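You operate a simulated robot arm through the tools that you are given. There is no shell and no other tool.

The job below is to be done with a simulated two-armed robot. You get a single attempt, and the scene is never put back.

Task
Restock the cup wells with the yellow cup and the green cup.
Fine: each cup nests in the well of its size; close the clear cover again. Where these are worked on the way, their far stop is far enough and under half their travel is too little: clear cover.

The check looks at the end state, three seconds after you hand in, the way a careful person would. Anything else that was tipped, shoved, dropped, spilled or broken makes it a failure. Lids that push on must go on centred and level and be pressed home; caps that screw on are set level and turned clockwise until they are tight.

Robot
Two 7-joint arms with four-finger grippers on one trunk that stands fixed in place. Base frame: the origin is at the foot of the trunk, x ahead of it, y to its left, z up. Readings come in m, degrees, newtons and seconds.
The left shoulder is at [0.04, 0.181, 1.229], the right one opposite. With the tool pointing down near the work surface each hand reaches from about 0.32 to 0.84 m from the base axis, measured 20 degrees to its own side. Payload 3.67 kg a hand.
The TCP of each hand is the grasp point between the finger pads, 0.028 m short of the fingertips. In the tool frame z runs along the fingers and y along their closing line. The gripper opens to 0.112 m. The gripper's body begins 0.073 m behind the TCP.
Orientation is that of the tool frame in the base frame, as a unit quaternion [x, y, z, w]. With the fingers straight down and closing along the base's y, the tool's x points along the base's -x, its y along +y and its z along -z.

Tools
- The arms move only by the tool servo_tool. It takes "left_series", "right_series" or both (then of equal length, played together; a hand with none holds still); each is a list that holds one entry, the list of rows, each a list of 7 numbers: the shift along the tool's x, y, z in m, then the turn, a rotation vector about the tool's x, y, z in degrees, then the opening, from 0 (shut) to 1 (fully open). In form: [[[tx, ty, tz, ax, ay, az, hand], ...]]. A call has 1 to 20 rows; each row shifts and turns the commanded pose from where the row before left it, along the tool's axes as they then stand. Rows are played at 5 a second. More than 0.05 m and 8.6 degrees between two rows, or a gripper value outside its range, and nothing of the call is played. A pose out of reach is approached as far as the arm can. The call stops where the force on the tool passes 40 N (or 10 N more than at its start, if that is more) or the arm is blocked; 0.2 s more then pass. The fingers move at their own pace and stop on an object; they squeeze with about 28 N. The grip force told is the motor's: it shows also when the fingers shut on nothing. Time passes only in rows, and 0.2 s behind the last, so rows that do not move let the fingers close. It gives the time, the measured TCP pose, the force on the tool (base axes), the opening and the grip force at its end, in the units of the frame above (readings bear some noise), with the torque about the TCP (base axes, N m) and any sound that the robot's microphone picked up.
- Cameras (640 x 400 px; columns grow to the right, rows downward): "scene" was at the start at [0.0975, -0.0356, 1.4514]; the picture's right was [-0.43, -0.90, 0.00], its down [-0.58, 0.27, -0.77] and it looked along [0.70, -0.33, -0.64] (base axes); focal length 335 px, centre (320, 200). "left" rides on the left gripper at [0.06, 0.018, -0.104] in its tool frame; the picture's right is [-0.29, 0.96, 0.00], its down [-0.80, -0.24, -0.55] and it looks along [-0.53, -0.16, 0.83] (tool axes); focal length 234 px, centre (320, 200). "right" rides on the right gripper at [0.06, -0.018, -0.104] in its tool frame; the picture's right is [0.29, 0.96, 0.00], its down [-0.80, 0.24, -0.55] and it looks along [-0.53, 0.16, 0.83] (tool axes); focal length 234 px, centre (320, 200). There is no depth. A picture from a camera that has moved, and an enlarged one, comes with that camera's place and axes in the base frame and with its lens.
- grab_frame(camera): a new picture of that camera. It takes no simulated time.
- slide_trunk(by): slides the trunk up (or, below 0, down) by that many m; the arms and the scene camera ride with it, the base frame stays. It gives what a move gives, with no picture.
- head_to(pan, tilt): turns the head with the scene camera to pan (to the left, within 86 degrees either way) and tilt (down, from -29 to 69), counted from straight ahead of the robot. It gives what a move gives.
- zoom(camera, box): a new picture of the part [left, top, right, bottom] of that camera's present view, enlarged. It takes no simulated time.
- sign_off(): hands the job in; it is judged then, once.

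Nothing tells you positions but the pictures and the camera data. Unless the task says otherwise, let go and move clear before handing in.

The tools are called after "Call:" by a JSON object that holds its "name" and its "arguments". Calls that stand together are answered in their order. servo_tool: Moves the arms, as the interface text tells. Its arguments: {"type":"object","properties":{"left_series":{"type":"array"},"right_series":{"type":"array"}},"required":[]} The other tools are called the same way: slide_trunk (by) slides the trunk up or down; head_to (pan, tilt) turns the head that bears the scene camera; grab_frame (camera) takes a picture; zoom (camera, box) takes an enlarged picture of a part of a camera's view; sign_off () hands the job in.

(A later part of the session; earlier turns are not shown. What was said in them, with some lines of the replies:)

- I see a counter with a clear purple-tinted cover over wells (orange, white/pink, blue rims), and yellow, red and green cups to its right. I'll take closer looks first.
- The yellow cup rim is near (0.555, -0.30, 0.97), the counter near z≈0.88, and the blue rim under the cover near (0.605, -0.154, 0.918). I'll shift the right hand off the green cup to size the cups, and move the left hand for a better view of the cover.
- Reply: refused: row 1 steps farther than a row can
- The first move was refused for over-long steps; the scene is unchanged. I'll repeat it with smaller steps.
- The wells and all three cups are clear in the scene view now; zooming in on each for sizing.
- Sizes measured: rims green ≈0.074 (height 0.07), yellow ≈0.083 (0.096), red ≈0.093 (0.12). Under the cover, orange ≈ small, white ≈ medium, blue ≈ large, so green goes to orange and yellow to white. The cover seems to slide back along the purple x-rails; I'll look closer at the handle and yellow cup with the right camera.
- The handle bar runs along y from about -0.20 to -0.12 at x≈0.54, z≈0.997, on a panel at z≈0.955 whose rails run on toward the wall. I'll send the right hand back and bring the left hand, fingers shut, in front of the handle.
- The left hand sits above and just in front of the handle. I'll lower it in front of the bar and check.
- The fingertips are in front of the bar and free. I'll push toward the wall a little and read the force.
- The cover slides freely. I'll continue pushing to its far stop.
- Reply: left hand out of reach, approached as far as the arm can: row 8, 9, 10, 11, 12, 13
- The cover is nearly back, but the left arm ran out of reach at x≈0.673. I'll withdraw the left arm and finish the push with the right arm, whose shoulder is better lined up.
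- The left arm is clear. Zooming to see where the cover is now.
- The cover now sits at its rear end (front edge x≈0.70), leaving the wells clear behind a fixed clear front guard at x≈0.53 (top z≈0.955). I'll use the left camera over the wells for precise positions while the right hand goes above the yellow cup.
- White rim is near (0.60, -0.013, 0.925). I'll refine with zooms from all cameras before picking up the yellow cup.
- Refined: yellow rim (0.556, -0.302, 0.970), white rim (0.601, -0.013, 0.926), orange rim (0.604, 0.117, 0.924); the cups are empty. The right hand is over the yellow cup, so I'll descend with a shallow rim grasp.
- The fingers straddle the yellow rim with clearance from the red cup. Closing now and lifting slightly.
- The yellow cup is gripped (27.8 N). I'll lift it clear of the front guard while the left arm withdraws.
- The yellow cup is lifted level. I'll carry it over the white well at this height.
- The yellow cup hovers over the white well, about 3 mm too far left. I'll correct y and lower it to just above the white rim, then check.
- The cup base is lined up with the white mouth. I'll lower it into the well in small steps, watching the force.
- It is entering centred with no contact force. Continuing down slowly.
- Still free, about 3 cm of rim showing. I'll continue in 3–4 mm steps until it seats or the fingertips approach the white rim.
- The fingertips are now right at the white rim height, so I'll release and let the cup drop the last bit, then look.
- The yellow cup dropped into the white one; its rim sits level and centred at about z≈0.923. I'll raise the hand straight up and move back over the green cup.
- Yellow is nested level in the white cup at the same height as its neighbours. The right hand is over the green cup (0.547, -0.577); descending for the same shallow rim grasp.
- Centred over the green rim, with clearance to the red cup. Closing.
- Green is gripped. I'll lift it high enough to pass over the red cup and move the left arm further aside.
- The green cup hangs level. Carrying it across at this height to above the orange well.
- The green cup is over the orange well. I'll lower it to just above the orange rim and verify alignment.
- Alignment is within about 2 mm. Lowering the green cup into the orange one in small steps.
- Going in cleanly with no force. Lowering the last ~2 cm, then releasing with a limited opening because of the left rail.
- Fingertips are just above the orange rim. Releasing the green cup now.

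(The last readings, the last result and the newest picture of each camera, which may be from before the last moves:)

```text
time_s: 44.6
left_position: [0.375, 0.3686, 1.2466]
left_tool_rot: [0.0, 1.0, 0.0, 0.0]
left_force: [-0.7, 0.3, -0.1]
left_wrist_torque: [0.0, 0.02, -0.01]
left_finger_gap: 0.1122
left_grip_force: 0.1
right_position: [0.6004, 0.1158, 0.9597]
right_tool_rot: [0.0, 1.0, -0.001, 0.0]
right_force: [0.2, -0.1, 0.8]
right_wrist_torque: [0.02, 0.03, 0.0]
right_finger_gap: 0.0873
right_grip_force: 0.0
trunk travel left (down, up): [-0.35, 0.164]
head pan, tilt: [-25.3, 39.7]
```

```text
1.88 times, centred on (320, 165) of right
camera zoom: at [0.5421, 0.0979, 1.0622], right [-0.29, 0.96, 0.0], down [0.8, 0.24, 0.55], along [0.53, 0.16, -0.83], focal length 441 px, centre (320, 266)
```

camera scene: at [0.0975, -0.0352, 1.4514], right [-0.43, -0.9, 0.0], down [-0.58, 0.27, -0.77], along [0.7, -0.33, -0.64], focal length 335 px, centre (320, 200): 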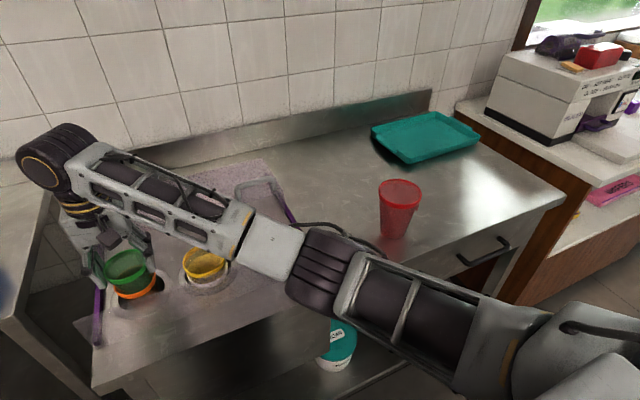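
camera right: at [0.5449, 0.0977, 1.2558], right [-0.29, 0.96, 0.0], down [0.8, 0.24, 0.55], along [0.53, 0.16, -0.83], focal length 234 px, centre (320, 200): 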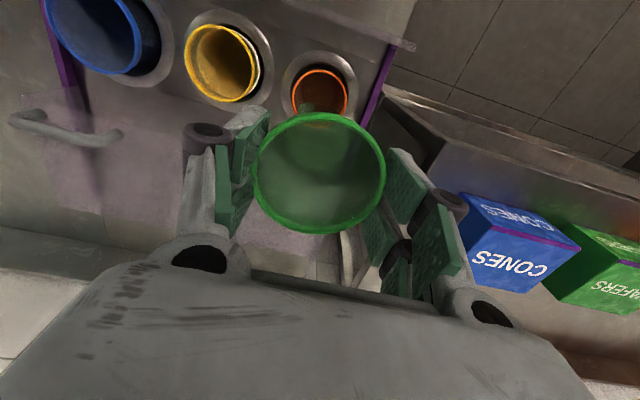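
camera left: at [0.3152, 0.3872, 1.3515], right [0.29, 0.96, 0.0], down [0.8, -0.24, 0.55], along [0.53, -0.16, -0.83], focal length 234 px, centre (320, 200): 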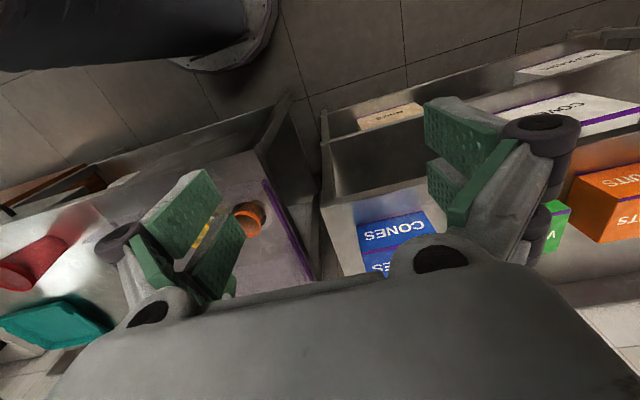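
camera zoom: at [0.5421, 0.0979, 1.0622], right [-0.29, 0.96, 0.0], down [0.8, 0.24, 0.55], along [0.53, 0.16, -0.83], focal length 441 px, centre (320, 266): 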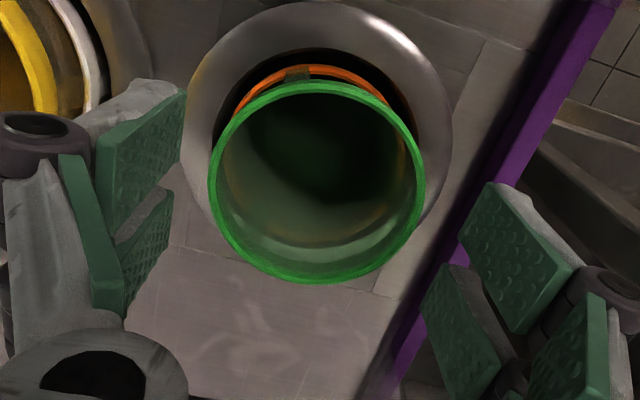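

Green is nested level in the orange cup. I'll lift straight up and move over to the cover handle with fingers closed.

Call:
{"name": "servo_tool", "arguments": {"right_series": [[[0, 0, -0.01, 0, 0, 0, 0.78], [0, 0, -0.03, 0, 0, 0, 0.78], [0, 0, -0.04, 0, 0, 0, 0.78], [0, 0, -0.04, 0, 0, 0, 0.78], [0, 0, -0.04, 0, 0, 0, 0.78], [0, -0.035, 0, 0, 0, 0, 0.4], [0, -0.035, 0, 0, 0, 0, 0], [0, -0.035, 0, 0, 0, 0, 0], [0, -0.035, 0, 0, 0, 0, 0], [0, -0.035, 0, 0, 0, 0, 0], [0, -0.035, 0, 0, 0, 0, 0], [0, -0.035, 0, 0, 0, 0, 0], [0, -0.031, 0, 0, 0, 0, 0], [0, 0, 0, 0, 0, 0, 0]]]}}

Call:
{"name": "grab_frame", "arguments": {"camera": "scene"}}

Call:
{"name": "zoom", "arguments": {"camera": "scene", "box": [90, 150, 330, 330]}}

Call:
{"name": "grab_frame", "arguments": {"camera": "right"}}

```text
time_s: 47.6
left_position: [0.3751, 0.3705, 1.2459]
left_tool_rot: [0.0, 1.0, 0.0, 0.0]
left_force: [0.4, 1.3, -0.4]
left_wrist_torque: [-0.04, -0.02, 0.03]
left_finger_gap: 0.112
left_grip_force: 0.0
right_position: [0.6, -0.1607, 1.1202]
right_tool_rot: [0.0, 1.0, -0.001, 0.0]
right_force: [-0.3, 0.0, 0.6]
right_wrist_torque: [-0.03, -0.01, 0.03]
right_finger_gap: 0.0
right_grip_force: 27.6
trunk travel left (down, up): [-0.35, 0.164]
head pan, tilt: [-25.3, 39.7]
```

```text
taken
camera scene: at [0.0977, -0.0344, 1.4514], right [-0.43, -0.9, 0.0], down [-0.58, 0.27, -0.77], along [0.7, -0.33, -0.64], focal length 335 px, centre (320, 200)
```

scene: 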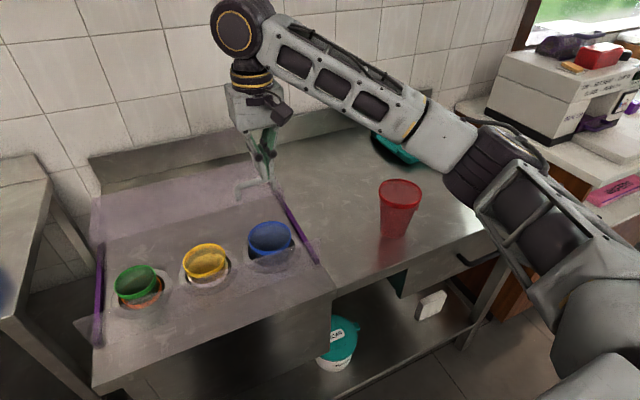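

```text
2.22 times, centred on (210, 240) of scene
camera zoom: at [0.0977, -0.0344, 1.4514], right [-0.43, -0.9, 0.0], down [-0.58, 0.27, -0.77], along [0.7, -0.33, -0.64], focal length 744 px, centre (564, 111)
```

zoom: 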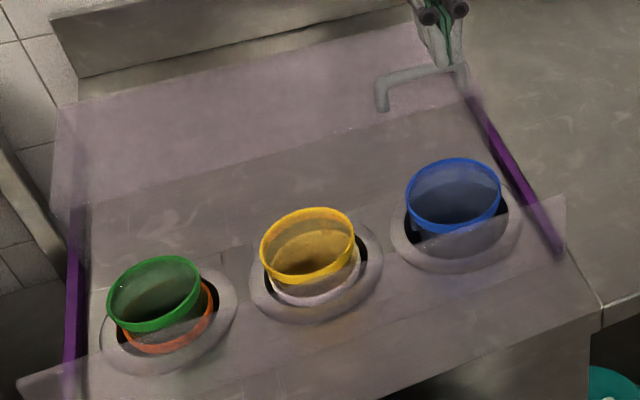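

```text
taken
camera right: at [0.5409, -0.1778, 1.2225], right [-0.29, 0.96, 0.0], down [0.8, 0.24, 0.55], along [0.53, 0.16, -0.83], focal length 234 px, centre (320, 200)
```

right: 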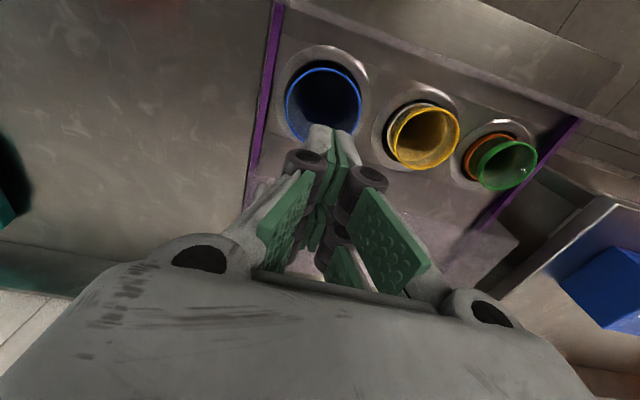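

Both cups look nested and level. The cover handle is now at about (0.713, -0.16), so I'll yaw the right hand 90° to grip the bar and pull the cover shut.

Call:
{"name": "servo_tool", "arguments": {"right_series": [[[0, 0, 0, 0, 0, 8.5, 0.3], [0, 0, 0, 0, 0, 8.5, 0.5], [0, 0, 0, 0, 0, 8.5, 0.5], [0, 0, 0, 0, 0, 8.5, 0.5], [0, 0, 0, 0, 0, 8.5, 0.5], [0, 0, 0, 0, 0, 8.5, 0.5], [0, 0, 0, 0, 0, 8.5, 0.5], [0, 0, 0, 0, 0, 8.5, 0.5], [0, 0, 0, 0, 0, 8.5, 0.5], [0, 0, 0, 0, 0, 8.5, 0.5], [0, 0, 0, 0, 0, 5, 0.5], [0, 0, 0, 0, 0, 0, 0.5]]]}}

Call:
{"name": "grab_frame", "arguments": {"camera": "scene"}}

Call:
{"name": "grab_frame", "arguments": {"camera": "right"}}

```text
time_s: 50.2
left_position: [0.3736, 0.3696, 1.2465]
left_tool_rot: [-0.001, 1.0, 0.0, 0.001]
left_force: [0.2, -0.3, 0.7]
left_wrist_torque: [0.02, 0.0, -0.03]
left_finger_gap: 0.1122
left_grip_force: 0.1
right_position: [0.6002, -0.1606, 1.1199]
right_tool_rot: [0.708, 0.706, 0.0, 0.0]
right_force: [-0.5, -0.6, 0.2]
right_wrist_torque: [0.01, 0.02, 0.01]
right_finger_gap: 0.0561
right_grip_force: 0.1
trunk travel left (down, up): [-0.35, 0.164]
head pan, tilt: [-25.3, 39.7]
```

```text
taken
camera scene: at [0.0975, -0.0353, 1.4514], right [-0.43, -0.9, 0.0], down [-0.58, 0.27, -0.77], along [0.7, -0.33, -0.64], focal length 335 px, centre (320, 200)
```

scene: 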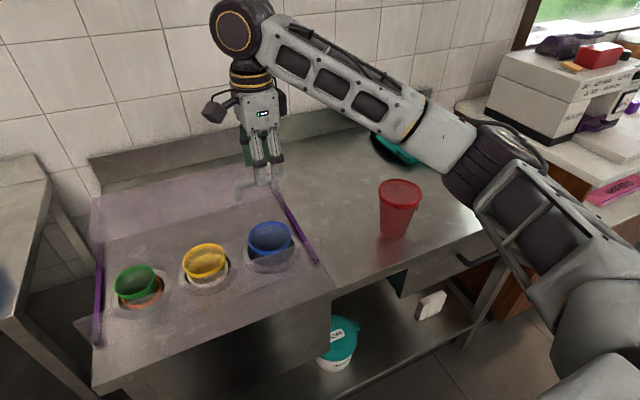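

```text
taken
camera right: at [0.5836, -0.0998, 1.2223], right [0.96, 0.29, 0.0], down [0.24, -0.8, 0.55], along [0.16, -0.53, -0.83], focal length 234 px, centre (320, 200)
```

right: 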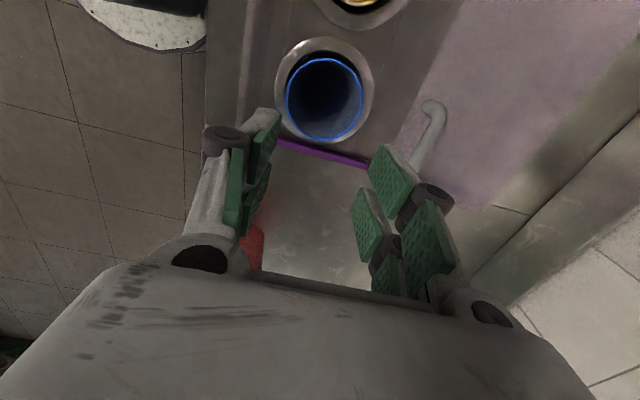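

The yaw worked. Moving over the handle bar at height and checking the view.

Call:
{"name": "servo_tool", "arguments": {"right_series": [[[0, 0.03, 0, 0, 0, 0, 0.5], [0, 0.03, 0, 0, 0, 0, 0.5], [0, 0.03, 0, 0, 0, 0, 0.5], [0, 0.016, 0.01, 0, 0, 0, 0.5], [0, 0, 0.02, 0, 0, 0, 0.5], [0, 0, 0, 0, 0, 0, 0.5]]]}}

Call:
{"name": "zoom", "arguments": {"camera": "scene", "box": [180, 100, 340, 220]}}

Call:
{"name": "grab_frame", "arguments": {"camera": "right"}}

Call:
{"name": "zoom", "arguments": {"camera": "right", "box": [180, 60, 460, 280]}}

```text
time_s: 51.6
left_position: [0.3741, 0.3711, 1.2454]
left_tool_rot: [0.0, 1.0, -0.001, 0.0]
left_force: [-0.3, 0.1, 0.4]
left_wrist_torque: [0.01, 0.01, 0.04]
left_finger_gap: 0.1119
left_grip_force: 0.1
right_position: [0.7066, -0.1596, 1.0895]
right_tool_rot: [0.707, 0.707, -0.001, 0.001]
right_force: [-0.8, 0.4, 0.3]
right_wrist_torque: [-0.01, -0.01, -0.03]
right_finger_gap: 0.0562
right_grip_force: 0.0
trunk travel left (down, up): [-0.35, 0.164]
head pan, tilt: [-25.3, 39.7]
```

```text
3.33 times, centred on (260, 160) of scene
camera zoom: at [0.0973, -0.035, 1.4514], right [-0.43, -0.9, 0.0], down [-0.58, 0.27, -0.77], along [0.7, -0.33, -0.64], focal length 1117 px, centre (520, 333)
```

zoom: 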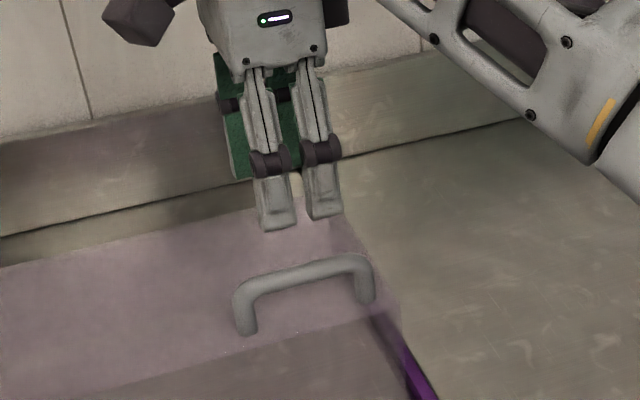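

```text
taken
camera right: at [0.69, -0.1001, 1.1922], right [0.96, 0.29, 0.0], down [0.24, -0.8, 0.55], along [0.16, -0.53, -0.83], focal length 234 px, centre (320, 200)
```

right: 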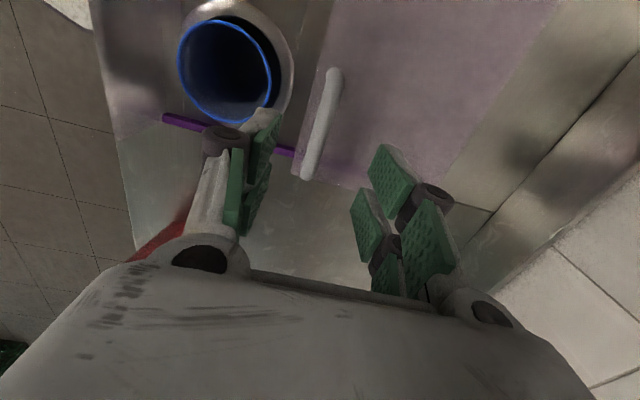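

```text
1.82 times, centred on (320, 170) of right
camera zoom: at [0.69, -0.1001, 1.1922], right [0.96, 0.29, 0.0], down [0.24, -0.8, 0.55], along [0.16, -0.53, -0.83], focal length 426 px, centre (320, 254)
```

zoom: 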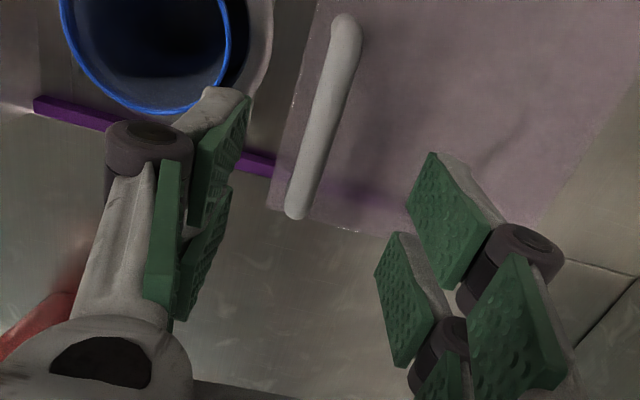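

The bar is centred between the fingers (x≈0.708). Descending onto it and closing.

Call:
{"name": "servo_tool", "arguments": {"right_series": [[[0, 0.001, 0.03, 0, 0, 0, 0.5], [0, 0, 0.03, 0, 0, 0, 0.5], [0, 0, 0.015, 0, 0, 0, 0.5], [0, 0, 0.01, 0, 0, 0, 0.5], [0, 0, 0, 0, 0, 0, 0.3], [0, 0, 0, 0, 0, 0, 0.1], [0, 0, 0, 0, 0, 0, 0.05], [0, 0, 0, 0, 0, 0, 0.05]]]}}

Call:
{"name": "zoom", "arguments": {"camera": "scene", "box": [180, 100, 340, 220]}}

```text
time_s: 53.4
left_position: [0.3736, 0.3705, 1.2473]
left_tool_rot: [0.0, 1.0, 0.0, 0.0]
left_force: [-0.2, -0.6, 0.5]
left_wrist_torque: [0.02, 0.03, -0.01]
left_finger_gap: 0.112
left_grip_force: 0.2
right_position: [0.7098, -0.1617, 1.004]
right_tool_rot: [0.707, 0.707, -0.001, 0.001]
right_force: [-1.0, -0.9, -0.5]
right_wrist_torque: [-0.09, 0.0, -0.02]
right_finger_gap: 0.0129
right_grip_force: 44.9
trunk travel left (down, up): [-0.35, 0.164]
head pan, tilt: [-25.3, 39.7]
```

```text
3.33 times, centred on (260, 160) of scene
camera zoom: at [0.0975, -0.0354, 1.4514], right [-0.43, -0.9, 0.0], down [-0.58, 0.27, -0.77], along [0.7, -0.33, -0.64], focal length 1117 px, centre (520, 333)
```

zoom: 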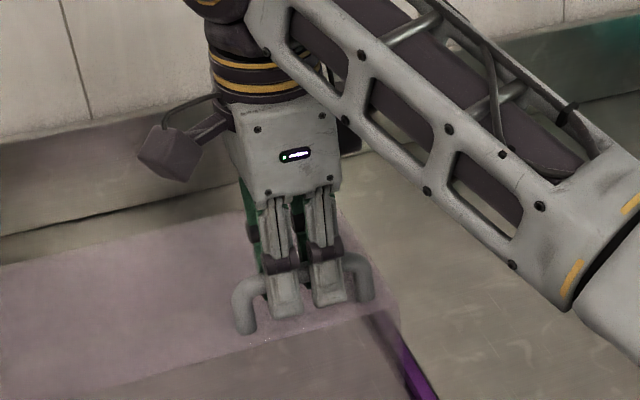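

The bar is gripped. Pulling the cover forward steadily.

Call:
{"name": "servo_tool", "arguments": {"right_series": [[[0, -0.008, 0, 0, 0, 0, 0.05], [0, -0.012, 0, 0, 0, 0, 0.05], [0, -0.015, 0, 0, 0, 0, 0.05], [0, -0.015, 0, 0, 0, 0, 0.05], [0, -0.015, 0, 0, 0, 0, 0.05], [0, -0.015, 0, 0, 0, 0, 0.05], [0, -0.015, 0, 0, 0, 0, 0.05], [0, -0.015, 0, 0, 0, 0, 0.05], [0, -0.015, 0, 0, 0, 0, 0.05], [0, -0.012, 0, 0, 0, 0, 0.05], [0, 0, 0, 0, 0, 0, 0.05]]]}}

Call:
{"name": "grab_frame", "arguments": {"camera": "scene"}}

Call:
{"name": "zoom", "arguments": {"camera": "scene", "box": [70, 150, 340, 350]}}

```text
time_s: 55.8
left_position: [0.3743, 0.3689, 1.2463]
left_tool_rot: [0.0, 1.0, 0.001, 0.0]
left_force: [0.2, 0.0, 0.0]
left_wrist_torque: [0.0, 0.01, -0.01]
left_finger_gap: 0.1118
left_grip_force: 0.1
right_position: [0.571, -0.16, 1.0046]
right_tool_rot: [0.707, 0.707, -0.001, 0.0]
right_force: [-0.5, -3.5, -6.8]
right_wrist_torque: [0.04, 0.04, -0.09]
right_finger_gap: 0.0132
right_grip_force: 45.0
trunk travel left (down, up): [-0.35, 0.164]
head pan, tilt: [-25.3, 39.7]
```

```text
taken
camera scene: at [0.098, -0.0359, 1.4513], right [-0.43, -0.9, 0.0], down [-0.58, 0.27, -0.77], along [0.69, -0.33, -0.64], focal length 335 px, centre (320, 200)
```

scene: 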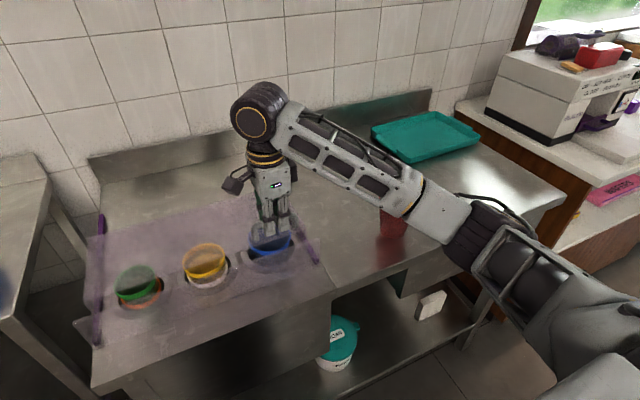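

```text
2.00 times, centred on (205, 250) of scene
camera zoom: at [0.098, -0.0359, 1.4513], right [-0.43, -0.9, 0.0], down [-0.58, 0.27, -0.77], along [0.69, -0.33, -0.64], focal length 670 px, centre (550, 100)
```

zoom: 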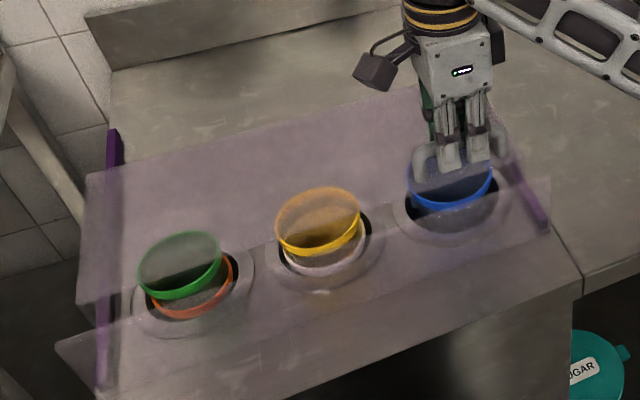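

The cover is nearly shut and moving freely above the cups. Pulling the rest in small steps until its front stop.

Call:
{"name": "servo_tool", "arguments": {"right_series": [[[0, -0.006, 0, 0, 0, 0, 0.05], [0, -0.006, 0, 0, 0, 0, 0.05], [0, -0.006, 0, 0, 0, 0, 0.05], [0, -0.005, 0, 0, 0, 0, 0.05], [0, -0.004, 0, 0, 0, 0, 0.05], [0, -0.003, 0, 0, 0, 0, 0.05], [0, -0.003, 0, 0, 0, 0, 0.05], [0, -0.003, 0, 0, 0, 0, 0.05], [0, -0.003, 0, 0, 0, 0, 0.05]]]}}

Call:
{"name": "zoom", "arguments": {"camera": "scene", "box": [70, 150, 340, 350]}}

```text
time_s: 57.8
left_position: [0.3785, 0.3695, 1.2451]
left_tool_rot: [-0.001, 1.0, 0.0, -0.002]
left_force: [-0.2, 0.2, 0.4]
left_wrist_torque: [-0.04, -0.02, 0.02]
left_finger_gap: 0.1118
left_grip_force: 0.1
right_position: [0.5405, -0.1607, 1.0049]
right_tool_rot: [0.709, 0.705, 0.005, 0.003]
right_force: [31.8, 4.2, -14.5]
right_wrist_torque: [0.12, -0.26, 1.15]
right_finger_gap: 0.013
right_grip_force: 44.8
trunk travel left (down, up): [-0.35, 0.164]
head pan, tilt: [-25.3, 39.7]
stopped in row 9 (right hand): the force on the tool passed its limit at 43 N (the readings are from after the stop); the commanded pose is now the measured one
```

```text
2.00 times, centred on (205, 250) of scene
camera zoom: at [0.1024, -0.0345, 1.4509], right [-0.43, -0.9, 0.0], down [-0.58, 0.27, -0.77], along [0.69, -0.33, -0.64], focal length 670 px, centre (550, 100)
```

zoom: 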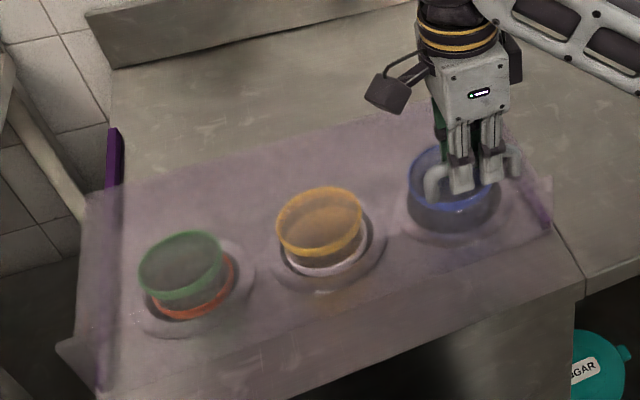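

The cover hit its front stop with the bar at x≈0.5405, matching the start. Releasing and lifting clear.

Call:
{"name": "servo_tool", "arguments": {"right_series": [[[0, 0, 0, 0, 0, 0, 0.3], [0, 0, 0, 0, 0, 0, 0.5], [0, 0, 0, 0, 0, 0, 0.5], [0, 0, -0.02, 0, 0, 0, 0.5], [0, 0, -0.04, 0, 0, 0, 0.5], [0, 0, -0.04, 0, 0, 0, 0.5], [0, 0, -0.04, 0, 0, 0, 0.5], [0, 0, -0.03, 0, 0, 0, 0.5], [-0.04, 0, 0, 0, 0, 0, 0.5], [-0.04, -0.01, 0, 0, 0, 0, 0.5], [-0.04, -0.01, 0, 0, 0, 0, 0.5], [-0.04, -0.01, 0, 0, 0, 0, 0.5], [-0.04, -0.01, 0, 0, 0, 0, 0.5], [-0.04, -0.01, 0, 0, 0, 0, 0.5], [-0.04, -0.01, 0, 0, 0, 0, 0.5], [-0.04, -0.01, 0, 0, 0, 0, 0.5], [-0.04, -0.01, 0, 0, 0, 0, 0.5], [0, 0, 0, 0, 0, 0, 0.5]]]}}

Call:
{"name": "grab_frame", "arguments": {"camera": "scene"}}

Call:
{"name": "zoom", "arguments": {"camera": "scene", "box": [80, 160, 340, 390]}}

Call:
{"name": "zoom", "arguments": {"camera": "scene", "box": [210, 165, 340, 285]}}

Call:
{"name": "zoom", "arguments": {"camera": "scene", "box": [100, 210, 300, 330]}}

```text
time_s: 61.6
left_position: [0.3751, 0.3708, 1.2466]
left_tool_rot: [0.0, 1.0, 0.0, 0.0]
left_force: [0.8, 0.0, 0.1]
left_wrist_torque: [-0.01, 0.01, 0.0]
left_finger_gap: 0.112
left_grip_force: 0.1
right_position: [0.452, -0.5222, 1.1765]
right_tool_rot: [0.709, 0.706, 0.003, 0.003]
right_force: [0.4, 1.4, 0.8]
right_wrist_torque: [0.0, -0.02, -0.03]
right_finger_gap: 0.0558
right_grip_force: 0.1
trunk travel left (down, up): [-0.35, 0.164]
head pan, tilt: [-25.3, 39.7]
```

```text
taken
camera scene: at [0.0981, -0.0347, 1.4514], right [-0.43, -0.9, 0.0], down [-0.58, 0.27, -0.77], along [0.69, -0.33, -0.64], focal length 335 px, centre (320, 200)
```

scene: 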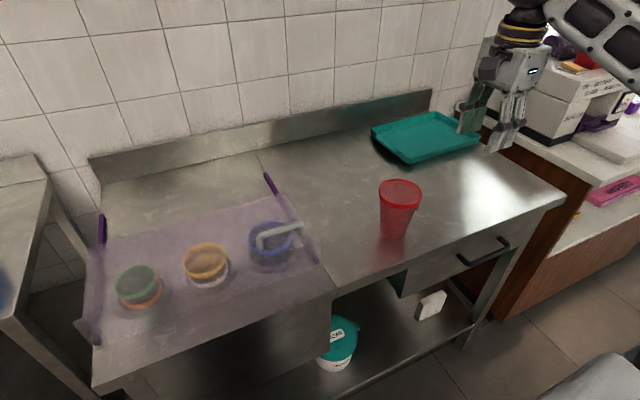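

```text
1.74 times, centred on (210, 275) of scene
camera zoom: at [0.0981, -0.0347, 1.4514], right [-0.43, -0.9, 0.0], down [-0.58, 0.27, -0.77], along [0.69, -0.33, -0.64], focal length 583 px, centre (511, 70)
```

zoom: 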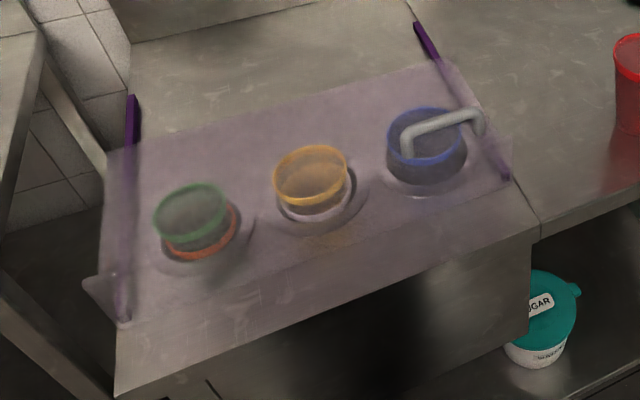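

```text
3.33 times, centred on (275, 225) of scene
camera zoom: at [0.0981, -0.0347, 1.4514], right [-0.43, -0.9, 0.0], down [-0.58, 0.27, -0.77], along [0.69, -0.33, -0.64], focal length 1117 px, centre (470, 117)
```

zoom: 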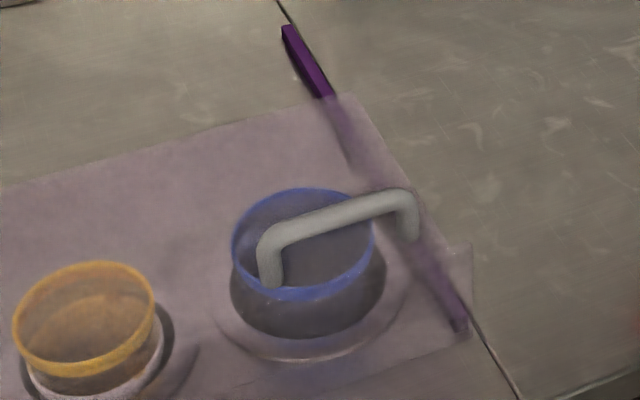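

```text
3.20 times, centred on (200, 270) of scene
camera zoom: at [0.0981, -0.0347, 1.4514], right [-0.43, -0.9, 0.0], down [-0.58, 0.27, -0.77], along [0.69, -0.33, -0.64], focal length 1072 px, centre (704, -24)
```

zoom: 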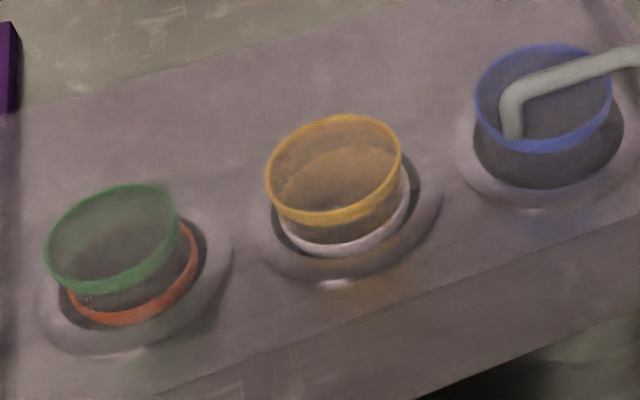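

The cover is back at exactly its starting place with the handle unchanged. Yellow is nested level in the white well and green in the orange well, the red cup is undisturbed, and both hands are clear, so I'm handing in.

Call:
{"name": "sign_off", "arguments": {}}

```text
The job is handed in.
```

The yellow cup is nested in the white-rimmed well and the green cup in the orange-rimmed well. The clear cover is closed again. I handed the job in and have not seen the result of the check.

- **Matching sizes:** I measured the rims from the pictures. Yellow matched white at about 0.084 m and green matched orange at about 0.074 m.
- **Seating:** I lowered each cup with no contact force and let it drop the last short distance. I did not press them down. Both rims sit level, with the yellow one at about the height of the blue cup's rim.
- **Cover:** I slid it back about 0.17 m of its travel, which looked like its far stop, though I did not feel a hard stop there. I pulled it shut until it stopped hard, with the handle back where it started.
- **Surroundings:** The red and blue cups look unmoved, and both hands were clear before I handed in.
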